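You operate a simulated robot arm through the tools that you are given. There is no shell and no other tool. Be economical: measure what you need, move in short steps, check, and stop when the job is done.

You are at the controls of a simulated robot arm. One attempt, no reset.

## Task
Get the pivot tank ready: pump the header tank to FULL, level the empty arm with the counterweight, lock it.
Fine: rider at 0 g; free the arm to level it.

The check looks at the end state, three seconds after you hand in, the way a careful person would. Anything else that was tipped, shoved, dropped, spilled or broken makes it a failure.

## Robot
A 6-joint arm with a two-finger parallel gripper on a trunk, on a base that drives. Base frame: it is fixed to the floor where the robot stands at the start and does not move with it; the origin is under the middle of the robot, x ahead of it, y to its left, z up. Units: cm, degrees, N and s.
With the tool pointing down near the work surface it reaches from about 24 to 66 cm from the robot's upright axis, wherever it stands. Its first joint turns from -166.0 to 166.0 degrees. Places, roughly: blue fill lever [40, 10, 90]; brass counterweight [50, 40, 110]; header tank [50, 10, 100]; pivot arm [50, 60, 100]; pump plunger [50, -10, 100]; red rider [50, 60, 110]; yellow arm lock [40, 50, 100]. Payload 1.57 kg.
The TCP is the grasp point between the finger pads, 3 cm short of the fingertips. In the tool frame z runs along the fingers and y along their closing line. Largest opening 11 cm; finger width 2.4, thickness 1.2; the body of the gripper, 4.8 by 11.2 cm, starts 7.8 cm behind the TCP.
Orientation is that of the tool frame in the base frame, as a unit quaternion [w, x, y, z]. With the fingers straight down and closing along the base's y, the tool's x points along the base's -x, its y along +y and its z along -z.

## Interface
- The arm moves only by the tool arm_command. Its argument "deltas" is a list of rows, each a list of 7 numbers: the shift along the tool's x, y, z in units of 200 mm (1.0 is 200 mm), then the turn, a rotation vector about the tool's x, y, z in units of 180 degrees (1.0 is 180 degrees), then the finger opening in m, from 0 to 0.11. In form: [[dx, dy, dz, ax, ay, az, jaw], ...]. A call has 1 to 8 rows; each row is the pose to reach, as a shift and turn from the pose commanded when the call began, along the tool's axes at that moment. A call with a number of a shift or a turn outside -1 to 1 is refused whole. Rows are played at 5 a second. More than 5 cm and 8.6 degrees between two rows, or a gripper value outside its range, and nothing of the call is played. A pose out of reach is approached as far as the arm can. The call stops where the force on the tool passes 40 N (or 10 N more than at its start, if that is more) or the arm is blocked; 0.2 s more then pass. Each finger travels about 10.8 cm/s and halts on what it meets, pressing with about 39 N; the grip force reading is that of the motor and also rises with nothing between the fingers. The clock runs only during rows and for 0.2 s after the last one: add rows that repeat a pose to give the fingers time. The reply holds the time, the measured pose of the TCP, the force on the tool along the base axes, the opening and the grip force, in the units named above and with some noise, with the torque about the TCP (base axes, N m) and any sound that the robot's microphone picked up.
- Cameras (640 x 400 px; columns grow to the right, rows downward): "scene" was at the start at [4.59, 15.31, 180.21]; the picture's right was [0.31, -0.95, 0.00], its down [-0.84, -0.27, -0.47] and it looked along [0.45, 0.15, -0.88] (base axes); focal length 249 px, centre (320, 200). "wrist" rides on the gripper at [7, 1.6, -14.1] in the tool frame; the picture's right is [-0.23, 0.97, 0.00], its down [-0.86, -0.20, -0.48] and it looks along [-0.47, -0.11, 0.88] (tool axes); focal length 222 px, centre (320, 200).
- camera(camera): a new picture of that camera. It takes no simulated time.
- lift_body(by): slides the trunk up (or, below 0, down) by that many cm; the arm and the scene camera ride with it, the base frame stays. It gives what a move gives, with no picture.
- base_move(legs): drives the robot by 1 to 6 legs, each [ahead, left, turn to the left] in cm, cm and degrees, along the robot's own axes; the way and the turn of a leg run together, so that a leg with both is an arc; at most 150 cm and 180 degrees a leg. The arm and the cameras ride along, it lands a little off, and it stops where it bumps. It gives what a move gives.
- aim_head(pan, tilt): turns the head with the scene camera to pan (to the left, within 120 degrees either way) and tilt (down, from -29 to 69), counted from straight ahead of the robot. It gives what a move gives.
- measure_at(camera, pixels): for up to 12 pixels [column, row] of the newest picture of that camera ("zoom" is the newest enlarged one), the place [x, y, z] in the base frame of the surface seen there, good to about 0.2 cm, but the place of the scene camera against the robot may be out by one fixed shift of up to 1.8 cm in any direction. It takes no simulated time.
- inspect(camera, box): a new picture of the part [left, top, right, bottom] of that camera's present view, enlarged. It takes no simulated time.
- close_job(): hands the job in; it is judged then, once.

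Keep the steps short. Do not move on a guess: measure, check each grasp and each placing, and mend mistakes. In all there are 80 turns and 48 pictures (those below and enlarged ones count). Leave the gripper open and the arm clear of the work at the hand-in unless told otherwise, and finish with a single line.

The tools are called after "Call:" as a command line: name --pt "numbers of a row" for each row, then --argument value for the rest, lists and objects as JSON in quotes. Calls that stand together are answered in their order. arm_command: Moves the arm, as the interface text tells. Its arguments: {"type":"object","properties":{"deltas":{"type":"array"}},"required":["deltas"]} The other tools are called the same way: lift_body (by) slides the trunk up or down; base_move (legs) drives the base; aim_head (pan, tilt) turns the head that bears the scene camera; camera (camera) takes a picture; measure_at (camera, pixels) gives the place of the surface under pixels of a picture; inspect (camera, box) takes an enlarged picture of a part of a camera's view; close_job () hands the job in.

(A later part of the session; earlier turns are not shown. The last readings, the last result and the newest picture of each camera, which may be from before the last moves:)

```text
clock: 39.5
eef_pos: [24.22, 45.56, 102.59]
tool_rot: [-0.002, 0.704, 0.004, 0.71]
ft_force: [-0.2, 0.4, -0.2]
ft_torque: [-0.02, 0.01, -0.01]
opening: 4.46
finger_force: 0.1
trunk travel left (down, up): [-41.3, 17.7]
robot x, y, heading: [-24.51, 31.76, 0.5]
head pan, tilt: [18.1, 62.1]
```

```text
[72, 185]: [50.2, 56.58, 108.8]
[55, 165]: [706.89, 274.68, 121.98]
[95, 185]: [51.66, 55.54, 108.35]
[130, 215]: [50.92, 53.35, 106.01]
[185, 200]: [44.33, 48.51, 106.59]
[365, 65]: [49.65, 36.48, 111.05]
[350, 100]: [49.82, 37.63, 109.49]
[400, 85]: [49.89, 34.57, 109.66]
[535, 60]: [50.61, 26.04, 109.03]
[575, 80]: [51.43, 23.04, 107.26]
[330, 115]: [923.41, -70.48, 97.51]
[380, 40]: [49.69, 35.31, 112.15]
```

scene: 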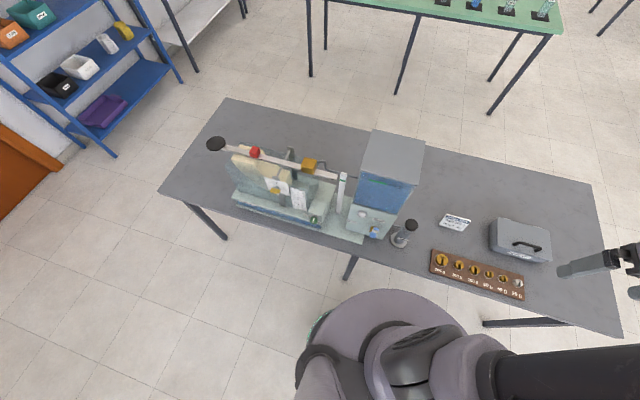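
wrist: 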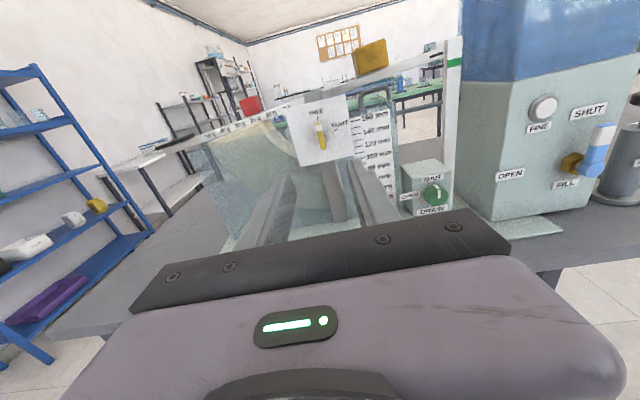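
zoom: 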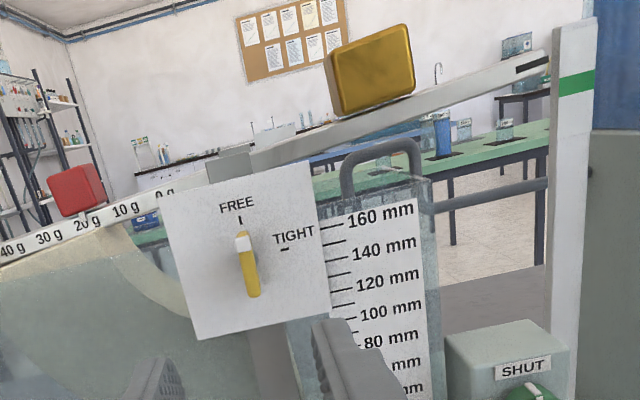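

Beam is tipped ~4° left-down. Spacing is ≈2.5 cm per 10 g; rider ≈ y 56, so 0 g ≈ y 51. I raise the tool 20 cm and turn it to point down (−90° about tool y).

Call:
arm_command --pt "0.24 0 0 0 0 0 0.045" --pt "0.48 0 0 0 0 0 0.045" --pt "0.72 0 0 0 0 0 0.045" --pt "0.96 0 0 0 0 0 0.045"

Call:
arm_command --pt "0 0 0 0 -0.0417 0 0.045" --pt "0 0 0 0 -0.0833 0 0.045" --pt "0 0 0 0 -0.125 0 0.045" --pt "0 0 0 0 -0.1667 0 0.045" --pt "0 0 0 0 -0.2083 0 0.045" --pt "0 0 0 0 -0.25 0 0.045"

Call:
arm_command --pt "0 0 0 0 -0.0417 0 0.045" --pt "0 0 0 0 -0.0833 0 0.045" --pt "0 0 0 0 -0.125 0 0.045" --pt "0 0 0 0 -0.1667 0 0.045" --pt "0 0 0 0 -0.2083 0 0.045" --pt "0 0 0 0 -0.25 0 0.045"

Call:
base_move --legs '[[22, 0, 0]]'

Call:
camera --camera "wrist"

```text
clock: 40.5
eef_pos: [24.1, 45.51, 121.77]
tool_rot: [-0.003, 0.705, 0.004, 0.71]
ft_force: [-0.2, 0.6, -0.3]
ft_torque: [0.0, 0.07, 0.01]
opening: 4.48
finger_force: 0.0
trunk travel left (down, up): [-41.3, 17.7]
robot x, y, heading: [-24.27, 31.78, 0.3]
head pan, tilt: [18.1, 62.1]
```

```text
clock: 41.9
eef_pos: [23.27, 44.54, 120.47]
tool_rot: [-0.006, 0.922, 0.004, 0.388]
ft_force: [0.7, 0.5, -0.1]
ft_torque: [-0.01, -0.01, 0.02]
opening: 4.48
finger_force: 0.0
out of reach, approached as far as the arm can: row 6
trunk travel left (down, up): [-41.3, 17.7]
robot x, y, heading: [-24.55, 31.59, 0.3]
head pan, tilt: [18.1, 62.1]
```

```text
clock: 43.3
eef_pos: [22.85, 45.47, 119.92]
tool_rot: [0.007, 1.0, 0.001, 0.006]
ft_force: [0.4, 0.5, -0.2]
ft_torque: [-0.04, -0.03, 0.01]
opening: 4.48
finger_force: 0.2
out of reach, approached as far as the arm can: row 1, 2, 3, 6
trunk travel left (down, up): [-41.3, 17.7]
robot x, y, heading: [-24.49, 31.72, 0.4]
head pan, tilt: [18.1, 62.1]
```

```text
clock: 45.0
eef_pos: [44.4, 46.16, 119.95]
tool_rot: [0.006, 1.0, 0.005, 0.007]
ft_force: [-0.6, 0.0, -0.4]
ft_torque: [0.05, 0.06, -0.02]
opening: 4.51
finger_force: 0.0
trunk travel left (down, up): [-41.3, 17.7]
robot x, y, heading: [-2.84, 32.19, 1.1]
head pan, tilt: [18.1, 62.1]
```

```text
16 pictures are left
```

wrist: 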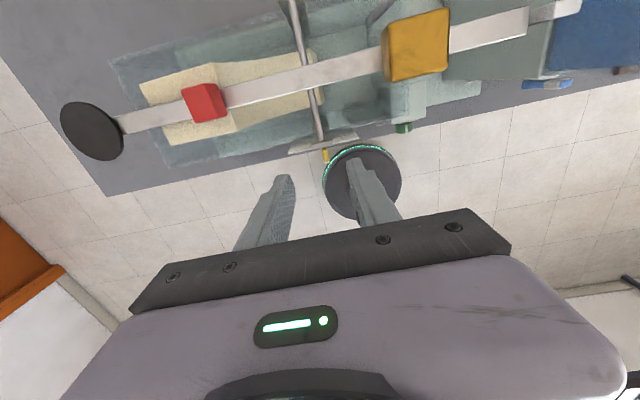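

Good top view. Measure rider, beam and counterweight here.

Call:
measure_at --camera "wrist" --pixels '[[190, 95], [217, 90], [222, 110], [196, 116], [205, 103], [260, 88], [390, 50], [445, 15], [443, 60], [395, 78], [415, 45], [320, 135]]'

```text
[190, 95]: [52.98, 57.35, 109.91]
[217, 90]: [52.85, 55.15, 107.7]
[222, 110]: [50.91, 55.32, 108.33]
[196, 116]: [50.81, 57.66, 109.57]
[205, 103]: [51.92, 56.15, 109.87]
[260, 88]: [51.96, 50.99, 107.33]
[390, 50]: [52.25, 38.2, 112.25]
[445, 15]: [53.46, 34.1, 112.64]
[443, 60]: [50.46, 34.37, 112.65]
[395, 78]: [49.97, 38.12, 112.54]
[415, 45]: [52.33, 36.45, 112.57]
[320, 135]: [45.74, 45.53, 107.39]
```

Rider centre ≈ (51.8, 56.3, top 109.9), beam top ≈ 107.3. I move over the rider and descend so that tips stop at 108 (above the beam), then close.

Call:
arm_command --pt "0.12 -0.17 0 0 0 0 0.05" --pt "0.25 -0.34 0 0 0 0 0.05" --pt "0.37 -0.51 0 0 0 0 0.05" --pt "0.37 -0.51 0.2 0 0 0 0.05" --pt "0.37 -0.51 0.35 0 0 0 0.05"

Call:
camera --camera "wrist"

```text
clock: 46.2
eef_pos: [52.05, 56.4, 112.98]
tool_rot: [0.006, 1.0, 0.006, 0.006]
ft_force: [-0.1, 0.4, -0.3]
ft_torque: [-0.01, -0.01, 0.01]
opening: 5.0
finger_force: 0.0
trunk travel left (down, up): [-41.3, 17.7]
robot x, y, heading: [-2.98, 31.93, 0.9]
head pan, tilt: [18.1, 62.1]
```

```text
15 pictures are left
```

wrist: 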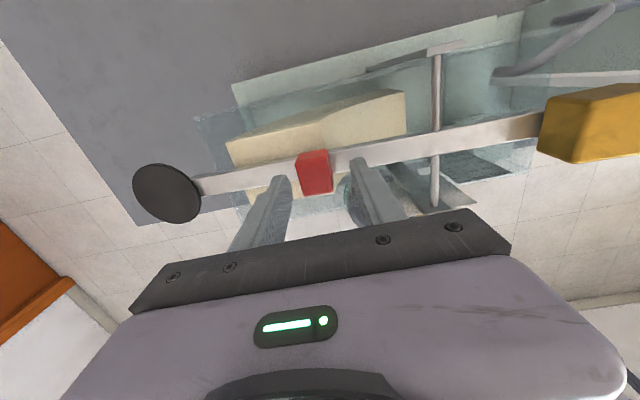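

Rider sits between the fingers. Lower 2 cm, close, then slide 5 cm toward 0 g (−y), rising 0.3 cm with the beam's slope.

Call:
arm_command --pt "0 0 0.06 0 0 0 0.05" --pt "0 0 0.1 0 0 0 0.05" --pt "0 0 0.1 0 0 0 0.03" --pt "0 0 0.1 0 0 0 0.015" --pt "0 0 0.1 0 0 0 0.015"

Call:
arm_command --pt "0 0 0 0 0 0 0.015" --pt "0 0.06 -0.003 0 0 0 0.015" --pt "0 0.12 -0.006 0 0 0 0.015" --pt "0 0.18 -0.01 0 0 0 0.015" --pt "0 0.24 -0.014 0 0 0 0.015" --pt "0 0.24 -0.014 0 0 0 0.015"

Call:
camera --camera "scene"

```text
clock: 47.4
eef_pos: [51.78, 56.28, 111.1]
tool_rot: [0.006, 1.0, 0.004, 0.007]
ft_force: [0.4, 2.5, 3.7]
ft_torque: [-0.38, 0.1, -0.88]
opening: 2.9
finger_force: 38.8
trunk travel left (down, up): [-41.3, 17.7]
robot x, y, heading: [-2.73, 31.92, 0.9]
head pan, tilt: [18.1, 62.1]
```

```text
clock: 48.8
eef_pos: [51.82, 51.34, 111.47]
tool_rot: [0.006, 1.0, 0.005, 0.008]
ft_force: [3.1, 0.1, 13.9]
ft_torque: [-0.77, -0.83, -0.7]
opening: 2.93
finger_force: 39.1
trunk travel left (down, up): [-41.3, 17.7]
robot x, y, heading: [-2.79, 31.95, 1.0]
head pan, tilt: [18.1, 62.1]
```

```text
14 pictures are left
```

scene: 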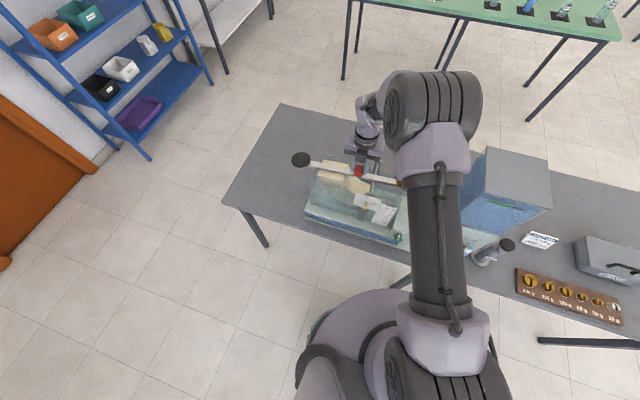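

The rider slid along. I enlarge around (358, 172) to read the pointer on the scale.

Call:
inspect --camera "scene" --box '[325, 150, 390, 195]'

Call:
measure_at --camera "zoom" --pixels '[[320, 230], [340, 240], [365, 250], [230, 200]]'

```text
8.89 times, centred on (358, 172) of scene
```

zoom: 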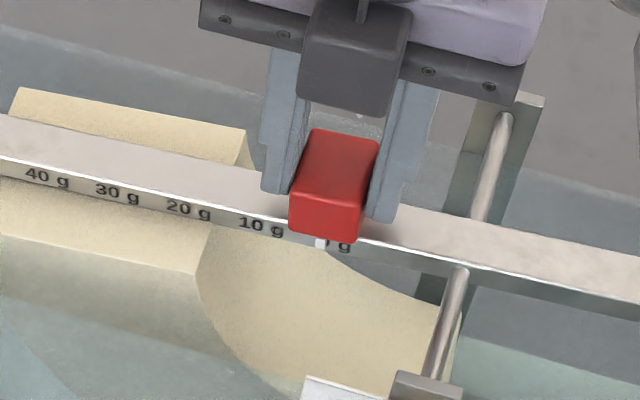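

```text
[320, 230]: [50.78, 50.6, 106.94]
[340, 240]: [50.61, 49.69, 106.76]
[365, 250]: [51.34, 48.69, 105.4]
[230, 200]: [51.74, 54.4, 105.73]
```

Pointer at zoom x≈320; the 0 g label centre ≈ 333 (10 g at 261, spacing ≈ 72 px ≈ 2.75 cm). I slide ≈0.45 cm more and re-check.

Call:
arm_command --pt "0 0.012 0 0 0 0 0.015" --pt "0 0.0235 -0.001 0 0 0 0.015" --pt "0 0.0235 -0.001 0 0 0 0.015" --pt "0 0.0235 -0.001 0 0 0 0.015"

Call:
inspect --camera "scene" --box '[345, 162, 375, 185]'

```text
clock: 49.8
eef_pos: [51.75, 50.94, 111.49]
tool_rot: [0.006, 1.0, 0.005, 0.008]
ft_force: [10.0, 2.7, 27.0]
ft_torque: [-0.65, -0.07, -0.87]
opening: 2.9
finger_force: 38.9
trunk travel left (down, up): [-41.3, 17.7]
robot x, y, heading: [-2.86, 31.8, 0.9]
head pan, tilt: [18.1, 62.1]
```

```text
16.00 times, centred on (360, 174) of scene
```

zoom: 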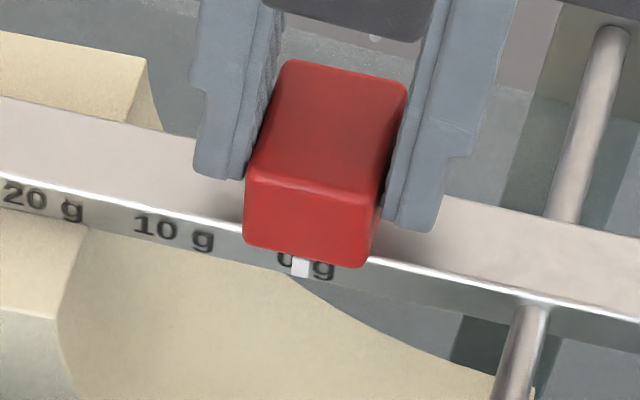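

Pointer is on the "0 g" centre (300 vs 306, rest is parallax). Open and rise.

Call:
arm_command --pt "0 0.003 -0.005 0 0 0 0.02" --pt "0 0.003 -0.01 0 0 0 0.04" --pt "0 0.003 -0.01 0 0 0 0.05" --pt "0 0.003 -0.01 0 0 0 0.05" --pt "0 0.003 -0.15 0 0 0 0.05" --pt "0 0.003 -0.35 0 0 0 0.05" --pt "0 0.003 -0.5 0 0 0 0.05"

Call:
camera --camera "wrist"

```text
clock: 51.4
eef_pos: [50.66, 51.56, 121.01]
tool_rot: [0.009, 1.0, 0.001, 0.01]
ft_force: [0.0, 0.5, 0.1]
ft_torque: [-0.02, -0.04, 0.01]
opening: 4.99
finger_force: 0.0
out of reach, approached as far as the arm can: row 7
trunk travel left (down, up): [-41.3, 17.7]
robot x, y, heading: [-3.33, 32.01, 0.9]
head pan, tilt: [18.1, 62.1]
```

```text
11 pictures are left
```

wrist: 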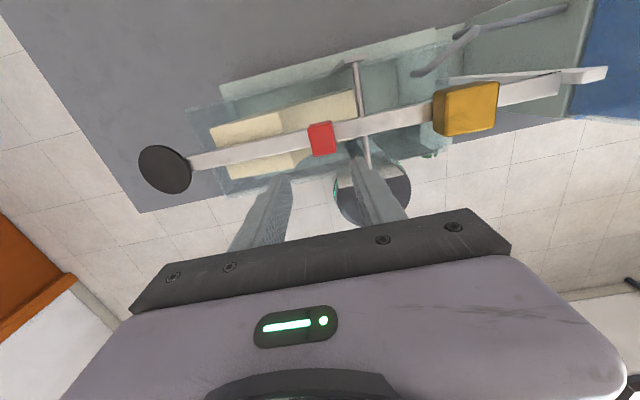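

Measure beam height along its length, and rider and counterweight positions, to get the tilt now.

Call:
measure_at --camera "wrist" --pixels '[[215, 155], [270, 147], [380, 124], [410, 115], [510, 93], [550, 83], [165, 170], [470, 105], [440, 95], [495, 120], [595, 73], [322, 138]]'

```text
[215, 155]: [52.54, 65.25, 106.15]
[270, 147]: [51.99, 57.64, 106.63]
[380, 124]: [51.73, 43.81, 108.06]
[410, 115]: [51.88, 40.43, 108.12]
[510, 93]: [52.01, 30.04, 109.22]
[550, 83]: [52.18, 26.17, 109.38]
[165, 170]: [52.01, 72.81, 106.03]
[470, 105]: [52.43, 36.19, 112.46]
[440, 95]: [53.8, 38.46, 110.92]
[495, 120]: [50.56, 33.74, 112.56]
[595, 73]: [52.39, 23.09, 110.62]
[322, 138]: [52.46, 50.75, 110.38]
```

Beam still rests left-down (≈4.7°), so the weight must go right (−y). I go over the counterweight (centre ≈ (52, 36.2), top 112.5) with fingers at 6.5 cm.

Call:
arm_command --pt "0.02 0.2 0.05 0 0 0 0.065" --pt "0.04 0.4 0.1 0 0 0 0.065" --pt "0.065 0.6 0.1 0 0 0 0.065" --pt "0.065 0.768 0.1 0 0 0 0.065" --pt "0.065 0.768 0.27 0 0 0 0.065"

Call:
camera --camera "wrist"

Call:
measure_at --camera "wrist" --pixels '[[320, 170], [335, 165], [300, 170], [320, 185], [320, 150], [280, 170], [365, 160]]'

```text
clock: 52.6
eef_pos: [49.98, 39.29, 114.3]
tool_rot: [0.032, 0.999, -0.009, 0.024]
ft_force: [0.3, -0.2, 0.1]
ft_torque: [0.01, 0.04, 0.0]
opening: 6.51
finger_force: 0.0
out of reach, approached as far as the arm can: row 1, 2, 3, 4, 5
trunk travel left (down, up): [-41.3, 17.7]
robot x, y, heading: [-3.03, 32.12, 1.0]
head pan, tilt: [18.1, 62.1]
```

```text
10 pictures are left
```

wrist: 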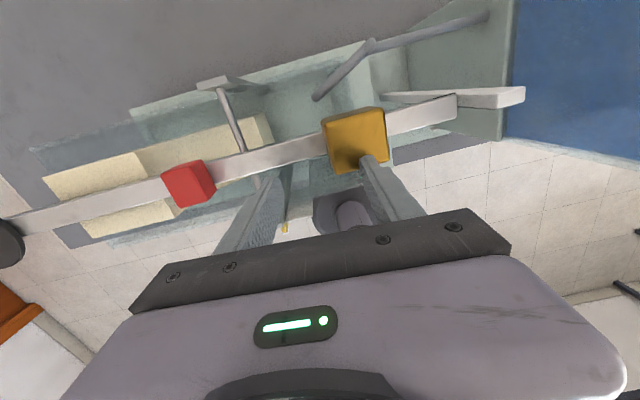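

```text
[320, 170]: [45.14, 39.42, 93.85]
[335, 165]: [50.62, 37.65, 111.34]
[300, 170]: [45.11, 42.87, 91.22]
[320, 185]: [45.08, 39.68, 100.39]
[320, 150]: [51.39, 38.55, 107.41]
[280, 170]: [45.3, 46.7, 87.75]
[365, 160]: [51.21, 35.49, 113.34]
```

The wrist nears a joint limit here. I back up and away to y≈56, then drive the base 20 cm right so the weight is in a comfortable place.

Call:
arm_command --pt "0 0 -0.12 0 0 0 0.065" --pt "0 -0.1 -0.2 0 0 0 0.065" --pt "0 -0.3 -0.2 0 0 0 0.065" --pt "0 -0.5 -0.2 0 0 0 0.065" --pt "0 -0.7 -0.2 0 0 0 0.065" --pt "0 -0.8 -0.2 0 0 0 0.065"

Call:
base_move --legs '[[0, -20, 0]]'

```text
clock: 54.0
eef_pos: [49.69, 55.48, 117.36]
tool_rot: [0.031, 0.999, -0.01, 0.025]
ft_force: [-0.7, 0.3, -0.1]
ft_torque: [0.01, 0.04, 0.01]
opening: 6.51
finger_force: 0.1
trunk travel left (down, up): [-41.3, 17.7]
robot x, y, heading: [-2.76, 31.79, 0.9]
head pan, tilt: [18.1, 62.1]
```

```text
clock: 55.6
eef_pos: [49.83, 35.13, 117.44]
tool_rot: [0.032, 0.999, -0.01, 0.025]
ft_force: [-0.6, -0.2, 0.7]
ft_torque: [0.0, -0.01, -0.01]
opening: 6.49
finger_force: 0.1
trunk travel left (down, up): [-41.3, 17.7]
robot x, y, heading: [-2.53, 11.9, 0.8]
head pan, tilt: [18.1, 62.1]
```

Correct the small tilt left in the tool and centre over the weight at this height; check the picture before descending.

Call:
arm_command --pt "0.06 -0.03 0 0.01 -0.008 -0.003 0.065" --pt "0.11 -0.058 0 0.0204 -0.016 -0.006 0.065" --pt "0.11 -0.058 0 0.0204 -0.016 -0.006 0.065"

Call:
camera --camera "wrist"

Call:
measure_at --camera "wrist" --pixels '[[300, 150], [340, 150], [320, 170], [320, 150], [290, 160], [345, 140], [420, 125], [310, 140]]'

```text
clock: 56.4
eef_pos: [51.99, 36.49, 117.45]
tool_rot: [-0.001, 1.0, -0.001, -0.001]
ft_force: [-0.3, 0.4, 0.1]
ft_torque: [0.0, -0.01, -0.02]
opening: 6.48
finger_force: 0.1
trunk travel left (down, up): [-41.3, 17.7]
robot x, y, heading: [-2.69, 12.14, 0.9]
head pan, tilt: [18.1, 62.1]
```

```text
9 pictures are left
```

wrist: 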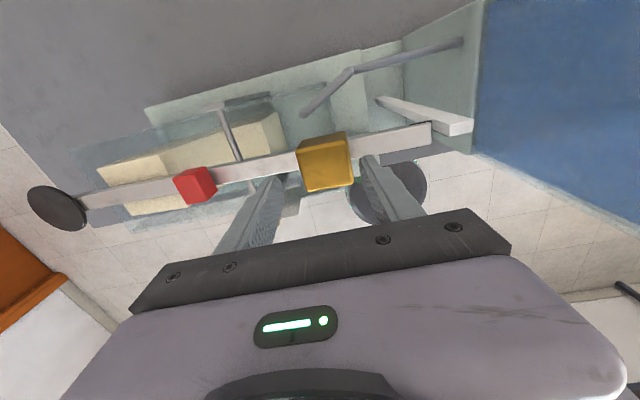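

```text
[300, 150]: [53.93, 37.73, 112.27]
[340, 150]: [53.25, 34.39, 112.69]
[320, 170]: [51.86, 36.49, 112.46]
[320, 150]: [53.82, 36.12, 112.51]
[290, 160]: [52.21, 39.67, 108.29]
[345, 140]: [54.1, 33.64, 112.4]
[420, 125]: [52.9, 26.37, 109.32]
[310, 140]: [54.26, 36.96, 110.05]
```

Weight is centred between the fingers. Descend to tips ≈109.7 (beam top ≈108.6), grip, slide 2 cm right along the slope, open, and measure the tilt.

Call:
arm_command --pt "0 0 0.12 0 0 0 0.065" --pt "0 0 0.235 0 0 0 0.065" --pt "0 0 0.235 0 0 0 0.05" --pt "0 0 0.235 0 0 0 0.03" --pt "0 0 0.235 0 0 0 0.03" --pt "0 0.05 0.231 0 0 0 0.03" --pt "0 0.1 0.227 0 0 0 0.03" --pt "0 0.1 0.227 0 0 0 0.03"

Call:
arm_command --pt "0 0 0 0 0 0 0.05" --pt "0 0 0 0 0 0 0.065" --pt "0 0 -0.1 0 0 0 0.065" --pt "0 0 -0.2 0 0 0 0.065" --pt "0 0 -0.2 0 0 0 0.065" --pt "0 0 -0.2 0 0 0 0.065" --pt "0 0 -0.2 0 0 0 0.065"

Call:
camera --camera "wrist"

Call:
measure_at --camera "wrist" --pixels '[[415, 132], [400, 135], [265, 165], [280, 162], [110, 195], [130, 192], [350, 160], [60, 208], [150, 188], [370, 140], [330, 170]]'

```text
clock: 58.2
eef_pos: [52.07, 34.31, 112.83]
tool_rot: [-0.001, 1.0, -0.001, -0.002]
ft_force: [-4.2, 0.5, -14.3]
ft_torque: [-1.57, 0.98, 0.44]
opening: 4.98
finger_force: 44.2
trunk travel left (down, up): [-41.3, 17.7]
robot x, y, heading: [-2.95, 11.94, 0.8]
head pan, tilt: [18.1, 62.1]
```

```text
clock: 59.8
eef_pos: [52.22, 34.47, 116.93]
tool_rot: [-0.001, 1.0, -0.001, -0.001]
ft_force: [0.7, -0.6, -0.2]
ft_torque: [0.0, 0.0, -0.01]
opening: 6.53
finger_force: 0.1
trunk travel left (down, up): [-41.3, 17.7]
robot x, y, heading: [-2.61, 11.78, 1.1]
head pan, tilt: [18.1, 62.1]
```

```text
8 pictures are left
```

wrist: 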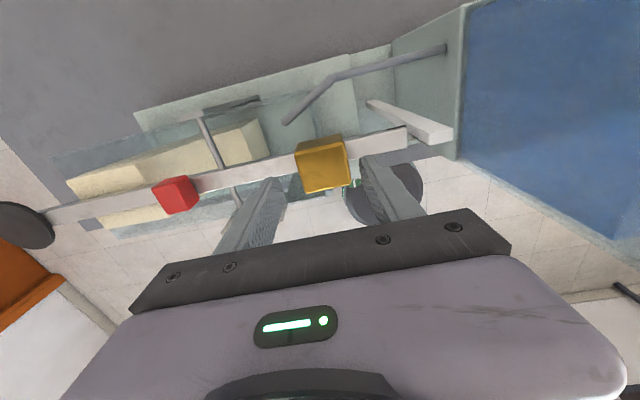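

```text
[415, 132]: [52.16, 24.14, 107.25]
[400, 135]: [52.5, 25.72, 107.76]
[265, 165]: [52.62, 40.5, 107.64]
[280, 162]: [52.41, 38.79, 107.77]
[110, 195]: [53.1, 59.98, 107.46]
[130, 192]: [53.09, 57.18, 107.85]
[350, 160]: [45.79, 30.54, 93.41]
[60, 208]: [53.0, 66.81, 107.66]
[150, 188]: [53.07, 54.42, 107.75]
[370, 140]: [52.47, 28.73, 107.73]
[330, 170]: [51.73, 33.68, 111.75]
```

Nearly level at once: beam top ≈107.7 at both ends. I sample more points (free) to average the tilt.

Call:
measure_at --camera "wrist" --pixels '[[405, 136], [395, 138], [385, 139], [375, 141], [365, 143], [402, 132], [70, 207], [80, 204], [90, 202], [100, 200], [65, 212], [75, 209]]'

Call:
measure_at --camera "wrist" --pixels '[[398, 134], [392, 135], [386, 136], [380, 138], [372, 144], [368, 140], [85, 206], [95, 204], [105, 201], [115, 199], [125, 197], [135, 194]]'

```text
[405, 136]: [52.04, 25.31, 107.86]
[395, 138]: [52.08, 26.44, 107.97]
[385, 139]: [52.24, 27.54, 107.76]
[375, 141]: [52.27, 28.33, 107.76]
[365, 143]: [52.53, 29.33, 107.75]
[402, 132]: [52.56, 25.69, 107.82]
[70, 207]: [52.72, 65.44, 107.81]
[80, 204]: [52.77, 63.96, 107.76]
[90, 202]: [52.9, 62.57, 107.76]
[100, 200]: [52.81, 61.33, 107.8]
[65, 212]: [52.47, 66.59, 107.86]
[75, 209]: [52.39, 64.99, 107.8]
```

```text
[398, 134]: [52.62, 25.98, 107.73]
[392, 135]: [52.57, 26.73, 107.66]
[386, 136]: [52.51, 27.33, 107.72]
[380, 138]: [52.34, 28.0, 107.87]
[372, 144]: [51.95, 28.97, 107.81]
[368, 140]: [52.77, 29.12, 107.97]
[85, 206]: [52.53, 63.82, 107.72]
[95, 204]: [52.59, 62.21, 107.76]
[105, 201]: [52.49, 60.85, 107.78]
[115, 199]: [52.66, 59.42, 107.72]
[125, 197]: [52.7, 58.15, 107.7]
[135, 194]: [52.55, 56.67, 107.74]
```

Ends agree within 0.05 cm over 38 cm: level. I raise a little, drive back 22 cm and left 20 cm, to then set the tool horizontal for locking.

Call:
arm_command --pt "0 0 -0.1 0 0 0 0.065" --pt "0 0 -0.15 0 0 0 0.065"

Call:
base_move --legs '[[-22, 0, 0], [0, 20, 0]]'

Call:
arm_command --pt "0 0.15 0 0 0.0417 0 0.05" --pt "0 0.3 0 0 0.0833 0 0.045" --pt "0 0.45 0 0 0.125 0 0.045" --pt "0 0.45 0 0 0.1667 0 0.045" --pt "0 0.45 0 0 0.2083 0 0.045" --pt "0 0.45 0 0 0.25 0 0.045"

Call:
arm_command --pt "0 0 0 0 0.0417 0 0.045" --pt "0 0 0 0 0.0833 0 0.045" --pt "0 0 0 0 0.125 0 0.045" --pt "0 0 0 0 0.1667 0 0.045" --pt "0 0 0 0 0.2083 0 0.045" --pt "0 0 0 0 0.25 0 0.045"

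```text
clock: 60.4
eef_pos: [52.21, 34.44, 119.75]
tool_rot: [0.001, 1.0, -0.002, 0.0]
ft_force: [0.4, -0.9, -0.1]
ft_torque: [0.04, 0.04, 0.01]
opening: 6.5
finger_force: 0.1
trunk travel left (down, up): [-41.3, 17.7]
robot x, y, heading: [-2.36, 12.1, 0.7]
head pan, tilt: [18.1, 62.1]
```

```text
clock: 63.2
eef_pos: [30.03, 53.19, 119.68]
tool_rot: [0.001, 1.0, -0.006, 0.001]
ft_force: [1.0, 0.2, 0.5]
ft_torque: [0.01, 0.0, 0.01]
opening: 6.48
finger_force: 0.0
trunk travel left (down, up): [-41.3, 17.7]
robot x, y, heading: [-24.81, 31.09, 0.4]
head pan, tilt: [18.1, 62.1]
```

```text
clock: 64.6
eef_pos: [29.93, 44.17, 119.87]
tool_rot: [0.003, 0.923, -0.007, 0.384]
ft_force: [0.3, 0.7, -0.3]
ft_torque: [-0.04, -0.01, -0.02]
opening: 4.52
finger_force: 0.1
out of reach, approached as far as the arm can: row 4, 5
trunk travel left (down, up): [-41.3, 17.7]
robot x, y, heading: [-24.96, 30.69, 0.6]
head pan, tilt: [18.1, 62.1]
```

```text
clock: 66.0
eef_pos: [27.24, 54.6, 121.33]
tool_rot: [0.03, 0.717, -0.029, 0.696]
ft_force: [0.7, 0.2, -0.5]
ft_torque: [-0.01, 0.01, -0.06]
opening: 4.51
finger_force: 0.0
out of reach, approached as far as the arm can: row 2, 3, 4, 5, 6
trunk travel left (down, up): [-41.3, 17.7]
robot x, y, heading: [-24.63, 31.21, 0.6]
head pan, tilt: [18.1, 62.1]
```

The pose came out a little off near the reach limit. I go down to the earlier good spot before the lock (24, 45.5, 102.6) while correcting the orientation.

Call:
arm_command --pt "-0.15 0.07 -0.1 0.005 0.002 0 0.045" --pt "-0.3 0.15 -0.16 0.01 0.004 0 0.045" --pt "-0.45 0.23 -0.16 0.015 0.006 0 0.045" --pt "-0.6 0.3 -0.16 0.02 0.008 0 0.045" --pt "-0.78 0.38 -0.16 0.0265 0.0094 0 0.045" --pt "-0.935 0.455 -0.16 0.0265 0.0094 0 0.045" --pt "-0.935 0.455 -0.16 0.0265 0.0094 0 0.045"

Call:
camera --camera "wrist"

```text
clock: 67.6
eef_pos: [16.75, 53.14, 103.34]
tool_rot: [0.003, 0.709, -0.002, 0.705]
ft_force: [0.6, -0.2, 0.0]
ft_torque: [0.0, 0.01, -0.01]
opening: 4.49
finger_force: 0.0
out of reach, approached as far as the arm can: row 1, 2, 3, 4, 5, 6, 7
trunk travel left (down, up): [-41.3, 17.7]
robot x, y, heading: [-24.82, 30.81, 0.8]
head pan, tilt: [18.1, 62.1]
```

```text
7 pictures are left
```

wrist: 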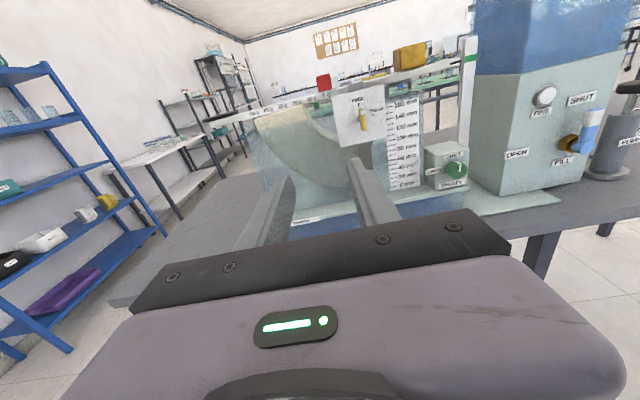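

Beam looks level against the mark here; I enlarge that to verify before locking, then measure end and mark.

Call:
inspect --camera "wrist" --box '[400, 25, 490, 85]'

Call:
measure_at --camera "zoom" --pixels '[[420, 140], [420, 160], [480, 140], [505, 130], [505, 115], [505, 145], [400, 150]]'

Call:
arm_command --pt "0 0 0.22 0 0 0 0.045" --pt "-0.01 0.1 0.4 0 0 0 0.045" --pt "-0.02 0.2 0.55 0 0 0 0.045" --pt "-0.03 0.3 0.65 0 0 0 0.045" --pt "-0.04 0.375 0.7 0 0 0 0.045" --pt "-0.04 0.375 0.7 0 0 0 0.045"

```text
6.67 times, centred on (445, 55) of wrist
```

zoom: 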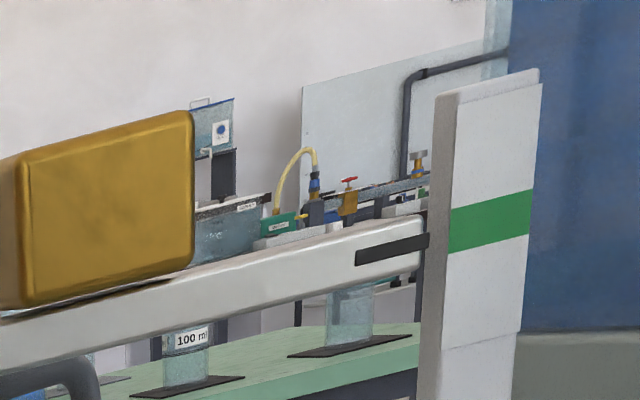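

```text
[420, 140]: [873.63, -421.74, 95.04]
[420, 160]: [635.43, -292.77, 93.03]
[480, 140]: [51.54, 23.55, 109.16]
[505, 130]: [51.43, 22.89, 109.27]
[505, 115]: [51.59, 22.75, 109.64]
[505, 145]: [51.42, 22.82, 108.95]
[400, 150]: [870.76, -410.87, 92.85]
```

```text
clock: 69.0
eef_pos: [29.52, 56.01, 100.69]
tool_rot: [0.028, 0.717, -0.027, 0.696]
ft_force: [-0.9, -0.3, -0.4]
ft_torque: [0.0, 0.03, -0.02]
opening: 4.52
finger_force: 0.2
out of reach, approached as far as the arm can: row 1, 2, 3, 4, 5, 6
trunk travel left (down, up): [-41.3, 17.7]
robot x, y, heading: [-24.75, 30.88, 0.4]
head pan, tilt: [18.1, 62.1]
```

Pointer aligns with the green mark. Measure pointer and mark centre for numbers on that picture.

Call:
measure_at --camera "zoom" --pixels '[[370, 253], [390, 249], [410, 243], [422, 240], [455, 210], [455, 229], [455, 250], [500, 217], [300, 240], [300, 290], [30, 330], [30, 360]]'

```text
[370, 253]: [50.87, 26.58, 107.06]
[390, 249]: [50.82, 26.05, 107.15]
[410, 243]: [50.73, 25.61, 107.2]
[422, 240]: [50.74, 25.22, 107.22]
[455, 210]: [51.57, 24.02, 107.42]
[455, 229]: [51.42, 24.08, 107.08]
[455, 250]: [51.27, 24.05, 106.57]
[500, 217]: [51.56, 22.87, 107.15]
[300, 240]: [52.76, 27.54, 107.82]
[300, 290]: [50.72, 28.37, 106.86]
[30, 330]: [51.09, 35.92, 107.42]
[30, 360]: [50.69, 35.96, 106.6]
```

Pointer 107.15 vs mark centre 107.1: level. The wrist limits the tool's reach to the right, so I drive the base right 13 cm and then re-align the tool.

Call:
base_move --legs '[[0, -13, 0]]'

Call:
arm_command --pt "0 -0.1 0.02 0.01 0.004 0 0.045" --pt "0.05 -0.15 0.05 0.02 0.008 0 0.045" --pt "0.09 -0.15 0.08 0.0265 0.0094 0 0.045" --pt "0.09 -0.15 0.08 0.0265 0.0094 0 0.045"

```text
clock: 70.3
eef_pos: [29.51, 43.14, 100.71]
tool_rot: [0.028, 0.718, -0.028, 0.695]
ft_force: [-0.7, -1.1, 0.0]
ft_torque: [-0.04, 0.02, 0.02]
opening: 4.49
finger_force: 0.0
trunk travel left (down, up): [-41.3, 17.7]
robot x, y, heading: [-24.71, 18.19, 0.9]
head pan, tilt: [18.1, 62.1]
```

```text
clock: 71.3
eef_pos: [30.76, 47.82, 101.79]
tool_rot: [0.005, 0.709, -0.004, 0.706]
ft_force: [0.2, 0.2, 0.3]
ft_torque: [-0.01, 0.01, 0.01]
opening: 4.53
finger_force: 0.0
out of reach, approached as far as the arm can: row 2, 3, 4
trunk travel left (down, up): [-41.3, 17.7]
robot x, y, heading: [-24.66, 18.33, 0.8]
head pan, tilt: [18.1, 62.1]
```

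Still near the wrist limit. The handle can be gripped equally with the tool turned half round, which is away from the limit, so I turn +180° about the tool axis in place (tips at x≈34, nothing near).

Call:
arm_command --pt "0 0 0 0 0 0.0417 0.045" --pt "0 0 0 0 0 0.0833 0.045" --pt "0 0 0 0 0 0.125 0.045" --pt "0 0 0 0 0 0.1667 0.045" --pt "0 0 0 0 0 0.2083 0.045" --pt "0 0 0 0 0 0.25 0.045" --pt "0 0 0 0 0 0.2917 0.045" --pt "0 0 0 0 0 0.3333 0.045"

Call:
arm_command --pt "0 0 0 0 0 0.0417 0.045" --pt "0 0 0 0 0 0.0833 0.045" --pt "0 0 0 0 0 0.125 0.045" --pt "0 0 0 0 0 0.1667 0.045" --pt "0 0 0 0 0 0.2083 0.045" --pt "0 0 0 0 0 0.25 0.045" --pt "0 0 0 0 0 0.2917 0.045" --pt "0 0 0 0 0 0.3333 0.045"

Call:
arm_command --pt "0 0 0 0 0 0.0417 0.045" --pt "0 0 0 0 0 0.0833 0.045" --pt "0 0 0 0 0 0.125 0.045" --pt "0 0 0 0 0 0.1667 0.045" --pt "0 0 0 0 0 0.2083 0.045" --pt "0 0 0 0 0 0.25 0.045" --pt "0 0 0 0 0 0.2917 0.045" --pt "0 0 0 0 0 0.3333 0.045"

```text
clock: 73.1
eef_pos: [30.56, 48.42, 101.68]
tool_rot: [-0.352, 0.613, -0.354, 0.612]
ft_force: [-1.0, 0.8, 0.0]
ft_torque: [-0.01, -0.01, 0.01]
opening: 4.51
finger_force: 0.0
out of reach, approached as far as the arm can: row 1, 2, 3, 4, 5, 6, 7, 8
trunk travel left (down, up): [-41.3, 17.7]
robot x, y, heading: [-25.12, 18.07, 0.7]
head pan, tilt: [18.1, 62.1]
```

```text
clock: 74.9
eef_pos: [30.71, 48.65, 101.72]
tool_rot: [0.612, -0.354, 0.612, -0.353]
ft_force: [0.3, 0.1, -0.4]
ft_torque: [0.0, 0.01, 0.02]
opening: 4.52
finger_force: 0.1
trunk travel left (down, up): [-41.3, 17.7]
robot x, y, heading: [-24.41, 18.25, 0.6]
head pan, tilt: [18.1, 62.1]
```

```text
clock: 76.7
eef_pos: [30.66, 48.72, 101.7]
tool_rot: [0.707, -0.001, 0.707, 0.001]
ft_force: [-0.4, -0.3, -0.4]
ft_torque: [-0.01, -0.02, 0.01]
opening: 4.5
finger_force: 0.1
trunk travel left (down, up): [-41.3, 17.7]
robot x, y, heading: [-24.8, 18.08, 0.7]
head pan, tilt: [18.1, 62.1]
```

Now tool x is down, orientation exact. I align to the handle axis (y 45.5, z 102.6) at x≈33 and check.

Call:
arm_command --pt "-0.02 -0.08 0.05 0 0 0 0.045" --pt "-0.045 -0.161 0.1 0 0 0 0.045" --pt "-0.045 -0.161 0.1 0 0 0 0.045"

Call:
camera --camera "wrist"

```text
clock: 77.5
eef_pos: [32.34, 47.91, 102.29]
tool_rot: [0.704, 0.005, 0.71, -0.007]
ft_force: [-0.5, 0.5, -0.5]
ft_torque: [0.0, 0.02, 0.0]
opening: 4.51
finger_force: 0.0
out of reach, approached as far as the arm can: row 1, 2, 3
trunk travel left (down, up): [-41.3, 17.7]
robot x, y, heading: [-24.23, 18.18, 0.7]
head pan, tilt: [18.1, 62.1]
```

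```text
5 pictures are left
```

wrist: 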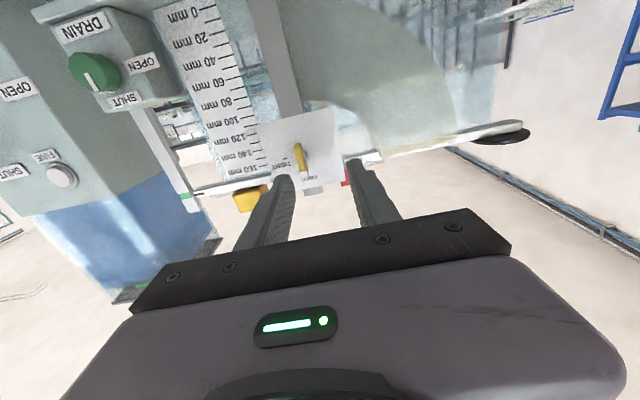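

The limit is the wrist's sideways bend: the line from the robot to the tool must lie ≥28° left. I pull the tool back 9 cm, then place the base at about (−16.5, 13).

Call:
arm_command --pt "0 0 -0.22 0 0 0 0.045" --pt "0 0 -0.45 0 0 0 0.045"

Call:
base_move --legs '[[8, -5.5, 0]]'

```text
clock: 78.1
eef_pos: [23.29, 48.3, 102.1]
tool_rot: [0.708, -0.004, 0.707, 0.0]
ft_force: [-1.0, -0.6, -0.1]
ft_torque: [0.04, 0.01, -0.01]
opening: 4.49
finger_force: 0.1
trunk travel left (down, up): [-41.3, 17.7]
robot x, y, heading: [-24.38, 18.11, 0.6]
head pan, tilt: [18.1, 62.1]
```

```text
clock: 79.3
eef_pos: [31.46, 42.59, 102.1]
tool_rot: [0.707, -0.003, 0.707, 0.001]
ft_force: [0.6, 0.5, -0.1]
ft_torque: [0.0, -0.01, -0.01]
opening: 4.51
finger_force: 0.2
trunk travel left (down, up): [-41.3, 17.7]
robot x, y, heading: [-16.29, 12.79, 0.6]
head pan, tilt: [18.1, 62.1]
```

Now align to y 45.5, z 102.5, x 33.

Call:
arm_command --pt "-0.01 0.07 0.04 0 0 0 0.045" --pt "-0.02 0.145 0.08 0 0 0 0.045" --pt "-0.02 0.145 0.08 0 0 0 0.045"

Call:
camera --camera "wrist"

Call:
measure_at --camera "wrist" --pixels '[[320, 150], [318, 140], [322, 160], [315, 150], [325, 150], [320, 155], [318, 130]]'

```text
clock: 80.1
eef_pos: [32.8, 45.53, 102.7]
tool_rot: [0.707, -0.003, 0.707, 0.001]
ft_force: [-0.2, 0.3, -0.7]
ft_torque: [0.03, -0.04, 0.03]
opening: 4.5
finger_force: 0.1
trunk travel left (down, up): [-41.3, 17.7]
robot x, y, heading: [-16.64, 12.74, 0.7]
head pan, tilt: [18.1, 62.1]
```

```text
4 pictures are left
```

wrist: 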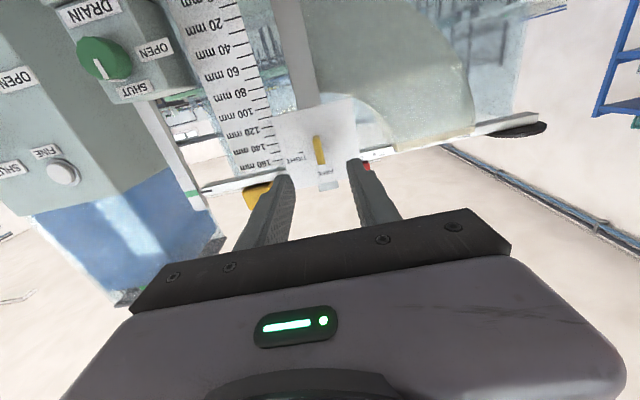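

```text
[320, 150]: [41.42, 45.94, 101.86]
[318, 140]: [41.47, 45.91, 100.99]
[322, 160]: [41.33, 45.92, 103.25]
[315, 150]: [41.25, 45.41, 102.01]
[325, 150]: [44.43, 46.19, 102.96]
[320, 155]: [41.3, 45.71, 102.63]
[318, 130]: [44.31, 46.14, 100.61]
```

No limit now; the handle (y≈45.7, z≈102.5) is between the fingers. Advance 7.6 cm and close.

Call:
arm_command --pt "0 0.007 0.15 0 0 0 0.045" --pt "0 0.007 0.3 0 0 0 0.045" --pt "0.005 0.007 0.38 0 0 0 0.045" --pt "0.005 0.007 0.38 0 0 0 0.045" --pt "0.005 0.007 0.38 0 0 0 0.025" --pt "0.005 0.007 0.38 0 0 0 0.01" --pt "0.005 0.007 0.38 0 0 0 0.0" --pt "0.005 0.007 0.38 0 0 0 0.0"

```text
clock: 81.9
eef_pos: [40.66, 45.63, 102.52]
tool_rot: [0.707, -0.001, 0.707, 0.001]
ft_force: [-1.6, -23.0, -3.9]
ft_torque: [0.03, -0.62, -0.74]
opening: 1.17
finger_force: 29.2
trunk travel left (down, up): [-41.3, 17.7]
robot x, y, heading: [-16.61, 12.64, 0.3]
head pan, tilt: [18.1, 62.1]
```

Gripped (1.17 cm). There is a 23 N side force, so I ease the tool 0.15 cm to −y, then turn +45°.

Call:
arm_command --pt "0 -0.005 0 0 0 0 0" --pt "0 -0.008 0 0 0 0 0"

Call:
arm_command --pt "0 0 0 0 0 0.0417 0" --pt "0 0 0 0 0 0.0833 0" --pt "0 0 0 0 0 0.125 0" --pt "0 0 0 0 0 0.1667 0" --pt "0 0 0 0 0 0.2083 0" --pt "0 0 0 0 0 0.25 0"

```text
clock: 82.5
eef_pos: [40.56, 45.59, 102.6]
tool_rot: [0.707, -0.002, 0.707, 0.002]
ft_force: [2.6, -18.7, -7.0]
ft_torque: [0.02, 0.01, -0.63]
opening: 1.16
finger_force: 29.1
trunk travel left (down, up): [-41.3, 17.7]
robot x, y, heading: [-16.37, 12.62, 0.9]
head pan, tilt: [18.1, 62.1]
```

```text
clock: 83.7
eef_pos: [40.94, 46.01, 101.86]
tool_rot: [0.68, 0.216, 0.67, 0.203]
ft_force: [-8.2, -17.1, 8.1]
ft_torque: [0.07, -0.57, -0.59]
opening: 1.16
finger_force: 29.2
out of reach, approached as far as the arm can: row 5
trunk travel left (down, up): [-41.3, 17.7]
robot x, y, heading: [-16.79, 12.72, 0.7]
head pan, tilt: [18.1, 62.1]
stopped in row 5: the force on the tool passed its limit at 59 N (the readings are from after the stop); the commanded pose is now the measured one
```

The handle has turned ≈35°, but the last joint reached its limit. I release, back off 9 cm, and will turn the tool −180° to regrip with full room for the remaining 55°.

Call:
arm_command --pt "0 0 0 0 0 0 0.03" --pt "0 0 0 0 0 0 0.045" --pt "0 0 0 0 0 0 0.045" --pt "0 0 -0.2 0 0 0 0.045" --pt "0 0 -0.45 0 0 0 0.045"

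Call:
arm_command --pt "0 0 0 0 0 -0.0417 0.045" --pt "0 0 0 0 0 -0.0833 0.045" --pt "0 0 0 0 0 -0.125 0.045" --pt "0 0 0 0 0 -0.1667 0.045" --pt "0 0 0 0 0 -0.2083 0.045" --pt "0 0 0 0 0 -0.25 0.045" --pt "0 0 0 0 0 -0.2917 0.045" --pt "0 0 0 0 0 -0.3333 0.045"

Call:
arm_command --pt "0 0 0 0 0 -0.0417 0.045" --pt "0 0 0 0 0 -0.0833 0.045" --pt "0 0 0 0 0 -0.125 0.045" --pt "0 0 0 0 0 -0.1667 0.045" --pt "0 0 0 0 0 -0.2083 0.045" --pt "0 0 0 0 0 -0.25 0.045" --pt "0 0 0 0 0 -0.2917 0.045" --pt "0 0 0 0 0 -0.3333 0.045"

Call:
arm_command --pt "0 0 0 0 0 -0.0417 0.045" --pt "0 0 0 0 0 -0.0833 0.045" --pt "0 0 0 0 0 -0.125 0.045" --pt "0 0 0 0 0 -0.1667 0.045" --pt "0 0 0 0 0 -0.2083 0.045" --pt "0 0 0 0 0 -0.25 0.045" --pt "0 0 0 0 0 -0.2917 0.045" --pt "0 0 0 0 0 -0.3333 0.045"

```text
clock: 84.8
eef_pos: [32.37, 48.26, 101.45]
tool_rot: [0.684, 0.212, 0.669, 0.199]
ft_force: [-0.5, -0.4, -0.3]
ft_torque: [-0.02, 0.0, 0.02]
opening: 4.5
finger_force: 0.1
out of reach, approached as far as the arm can: row 4, 5
trunk travel left (down, up): [-41.3, 17.7]
robot x, y, heading: [-16.7, 12.67, 0.8]
head pan, tilt: [18.1, 62.1]
```

```text
clock: 86.7
eef_pos: [32.66, 48.21, 101.33]
tool_rot: [0.69, -0.151, 0.689, -0.163]
ft_force: [-0.1, 0.2, 0.1]
ft_torque: [0.0, 0.0, -0.03]
opening: 4.48
finger_force: 0.1
trunk travel left (down, up): [-41.3, 17.7]
robot x, y, heading: [-16.93, 12.5, 0.2]
head pan, tilt: [18.1, 62.1]
```

```text
clock: 88.5
eef_pos: [32.59, 48.13, 101.19]
tool_rot: [0.515, -0.475, 0.521, -0.487]
ft_force: [0.1, 0.0, 0.0]
ft_torque: [0.01, 0.0, 0.0]
opening: 4.49
finger_force: 0.1
trunk travel left (down, up): [-41.3, 17.7]
robot x, y, heading: [-16.73, 12.77, 0.5]
head pan, tilt: [18.1, 62.1]
```

```text
clock: 90.2
eef_pos: [32.53, 48.07, 101.21]
tool_rot: [-0.203, 0.672, -0.215, 0.679]
ft_force: [-0.7, 0.3, 0.5]
ft_torque: [-0.01, 0.01, 0.02]
opening: 4.48
finger_force: 0.1
trunk travel left (down, up): [-41.3, 17.7]
robot x, y, heading: [-16.81, 12.37, 0.5]
head pan, tilt: [18.1, 62.1]
```

Turned without trouble. Align with the handle axis (y 45.55, z 102.55) again and look.

Call:
arm_command --pt "0.063 0.033 0.014 0 0 0 0.045" --pt "0.126 0.065 0.027 0 0 0 0.045" --pt "0.126 0.065 0.027 0 0 0 0.045"

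Call:
camera --camera "wrist"

Call:
measure_at --camera "wrist" --pixels '[[320, 150], [322, 160], [318, 140], [316, 150], [326, 150], [320, 135], [322, 170]]'

```text
clock: 91.0
eef_pos: [33.08, 45.52, 102.66]
tool_rot: [-0.204, 0.672, -0.215, 0.679]
ft_force: [1.2, 0.1, -0.4]
ft_torque: [0.0, -0.06, -0.02]
opening: 4.49
finger_force: 0.0
trunk travel left (down, up): [-41.3, 17.7]
robot x, y, heading: [-16.42, 12.83, 0.7]
head pan, tilt: [18.1, 62.1]
```

```text
3 pictures are left
```

wrist: 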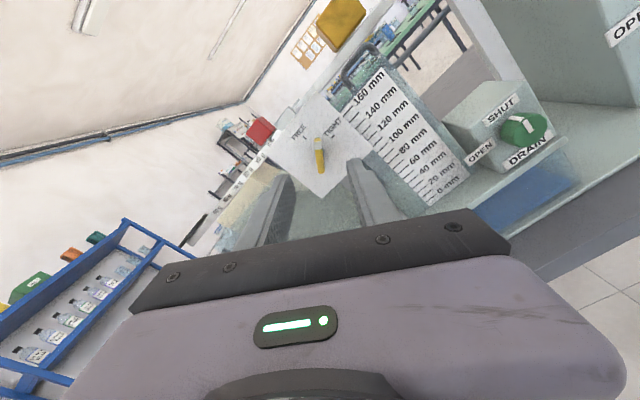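

```text
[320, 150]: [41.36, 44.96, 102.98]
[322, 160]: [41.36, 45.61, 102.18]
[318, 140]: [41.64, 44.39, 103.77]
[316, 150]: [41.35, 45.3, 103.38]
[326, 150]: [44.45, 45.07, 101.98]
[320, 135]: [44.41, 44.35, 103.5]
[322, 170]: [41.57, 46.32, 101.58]
```

Handle lies between the fingers, aligned. Advance 7.5 cm and close.

Call:
arm_command --pt "0 -0.003 0.15 0 0 0 0.045" --pt "0 -0.005 0.3 0 0 0 0.045" --pt "0 -0.006 0.375 0 0 0 0.045" --pt "0 -0.006 0.375 0 0 0 0.045" --pt "0 -0.006 0.375 0 0 0 0.025" --pt "0 -0.006 0.375 0 0 0 0.01" --pt "0 -0.006 0.375 0 0 0 0.0" --pt "0 -0.006 0.375 0 0 0 0.0"

Call:
arm_command --pt "0 0 0 0 0 0.0417 0" --pt "0 0 0 0 0 0.0833 0" --pt "0 0 0 0 0 0.125 0" --pt "0 0 0 0 0 0.1667 0" --pt "0 0 0 0 0 0.2083 0" --pt "0 0 0 0 0 0.25 0" --pt "0 0 0 0 0 0.2917 0" --pt "0 0 0 0 0 0.312 0"

```text
clock: 92.8
eef_pos: [40.52, 45.59, 102.5]
tool_rot: [-0.202, 0.673, -0.215, 0.678]
ft_force: [-2.6, -8.6, -11.4]
ft_torque: [0.01, -0.27, -0.58]
opening: 1.17
finger_force: 29.4
trunk travel left (down, up): [-41.3, 17.7]
robot x, y, heading: [-16.22, 12.83, 0.5]
head pan, tilt: [18.1, 62.1]
```

```text
clock: 94.7
eef_pos: [40.62, 45.62, 102.51]
tool_rot: [0.499, -0.492, 0.506, -0.503]
ft_force: [-11.0, -7.1, -24.9]
ft_torque: [-0.08, 0.74, -0.19]
opening: 1.19
finger_force: 28.6
trunk travel left (down, up): [-41.3, 17.7]
robot x, y, heading: [-16.66, 12.91, 0.6]
head pan, tilt: [18.1, 62.1]
```

Turned to ≈89°. I add a few degrees to seat it against TIGHT, then open and back off.

Call:
arm_command --pt "0 0 0 0 0 0.012 0" --pt "0 0 0 0 0 0.022 0" --pt "0 0 0 0 0 0.022 0"

Call:
arm_command --pt "0 0 0 0 0 -0.005 0.02" --pt "0 0 0 0 0 -0.005 0.045" --pt "0 0 0 0 0 -0.005 0.045" --pt "0 0 -0.2 0 0 -0.005 0.045" --pt "0 0 -0.4 0 0 -0.005 0.045" --pt "0 0 -0.6 0 0 -0.005 0.045"

Call:
camera --camera "wrist"

```text
clock: 95.5
eef_pos: [40.63, 45.65, 102.53]
tool_rot: [0.516, -0.474, 0.523, -0.485]
ft_force: [-12.1, -6.9, -30.7]
ft_torque: [0.0, 0.98, -0.07]
opening: 1.15
finger_force: 29.4
trunk travel left (down, up): [-41.3, 17.7]
robot x, y, heading: [-16.63, 12.49, 0.5]
head pan, tilt: [18.1, 62.1]
```

```text
clock: 96.8
eef_pos: [28.47, 45.98, 102.54]
tool_rot: [0.513, -0.477, 0.519, -0.49]
ft_force: [-0.4, 0.5, -0.7]
ft_torque: [0.02, 0.03, -0.01]
opening: 4.48
finger_force: 0.0
trunk travel left (down, up): [-41.3, 17.7]
robot x, y, heading: [-16.78, 12.89, 0.9]
head pan, tilt: [18.1, 62.1]
```

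```text
2 pictures are left
```

wrist: 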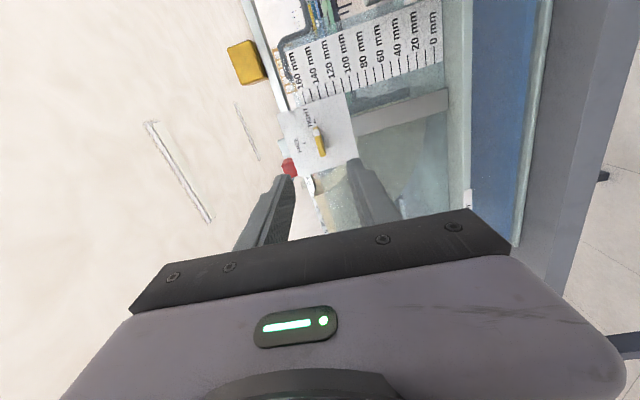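

Measure the handle's two ends (tip ≈(315,132), tail ≈(321,152)) and some beam points for level.

Call:
measure_at --camera "wrist" --pixels '[[315, 132], [318, 140], [321, 152], [319, 147], [270, 40], [280, 80], [286, 100], [308, 180], [275, 60], [283, 90], [260, 15], [265, 30]]'

Call:
inspect --camera "wrist" --box '[240, 0, 370, 200]'

```text
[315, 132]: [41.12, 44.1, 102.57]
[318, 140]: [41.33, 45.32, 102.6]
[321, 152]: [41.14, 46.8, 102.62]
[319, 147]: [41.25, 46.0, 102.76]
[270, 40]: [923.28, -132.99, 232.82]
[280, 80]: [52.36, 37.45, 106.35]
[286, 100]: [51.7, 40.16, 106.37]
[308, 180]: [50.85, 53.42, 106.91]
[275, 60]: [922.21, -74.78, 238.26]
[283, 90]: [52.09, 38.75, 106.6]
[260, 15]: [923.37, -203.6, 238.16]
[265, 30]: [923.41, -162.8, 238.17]
```

```text
2.00 times, centred on (305, 100) of wrist
```

zoom: 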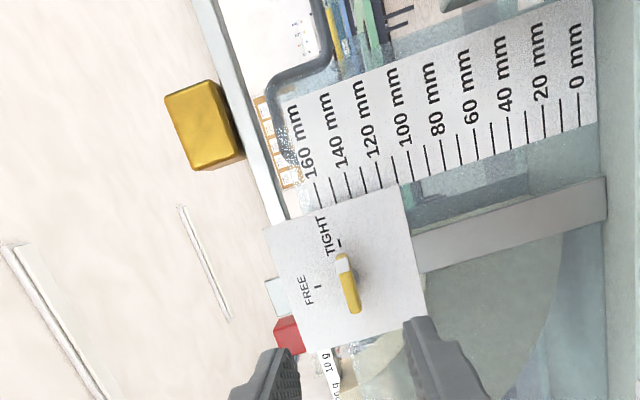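

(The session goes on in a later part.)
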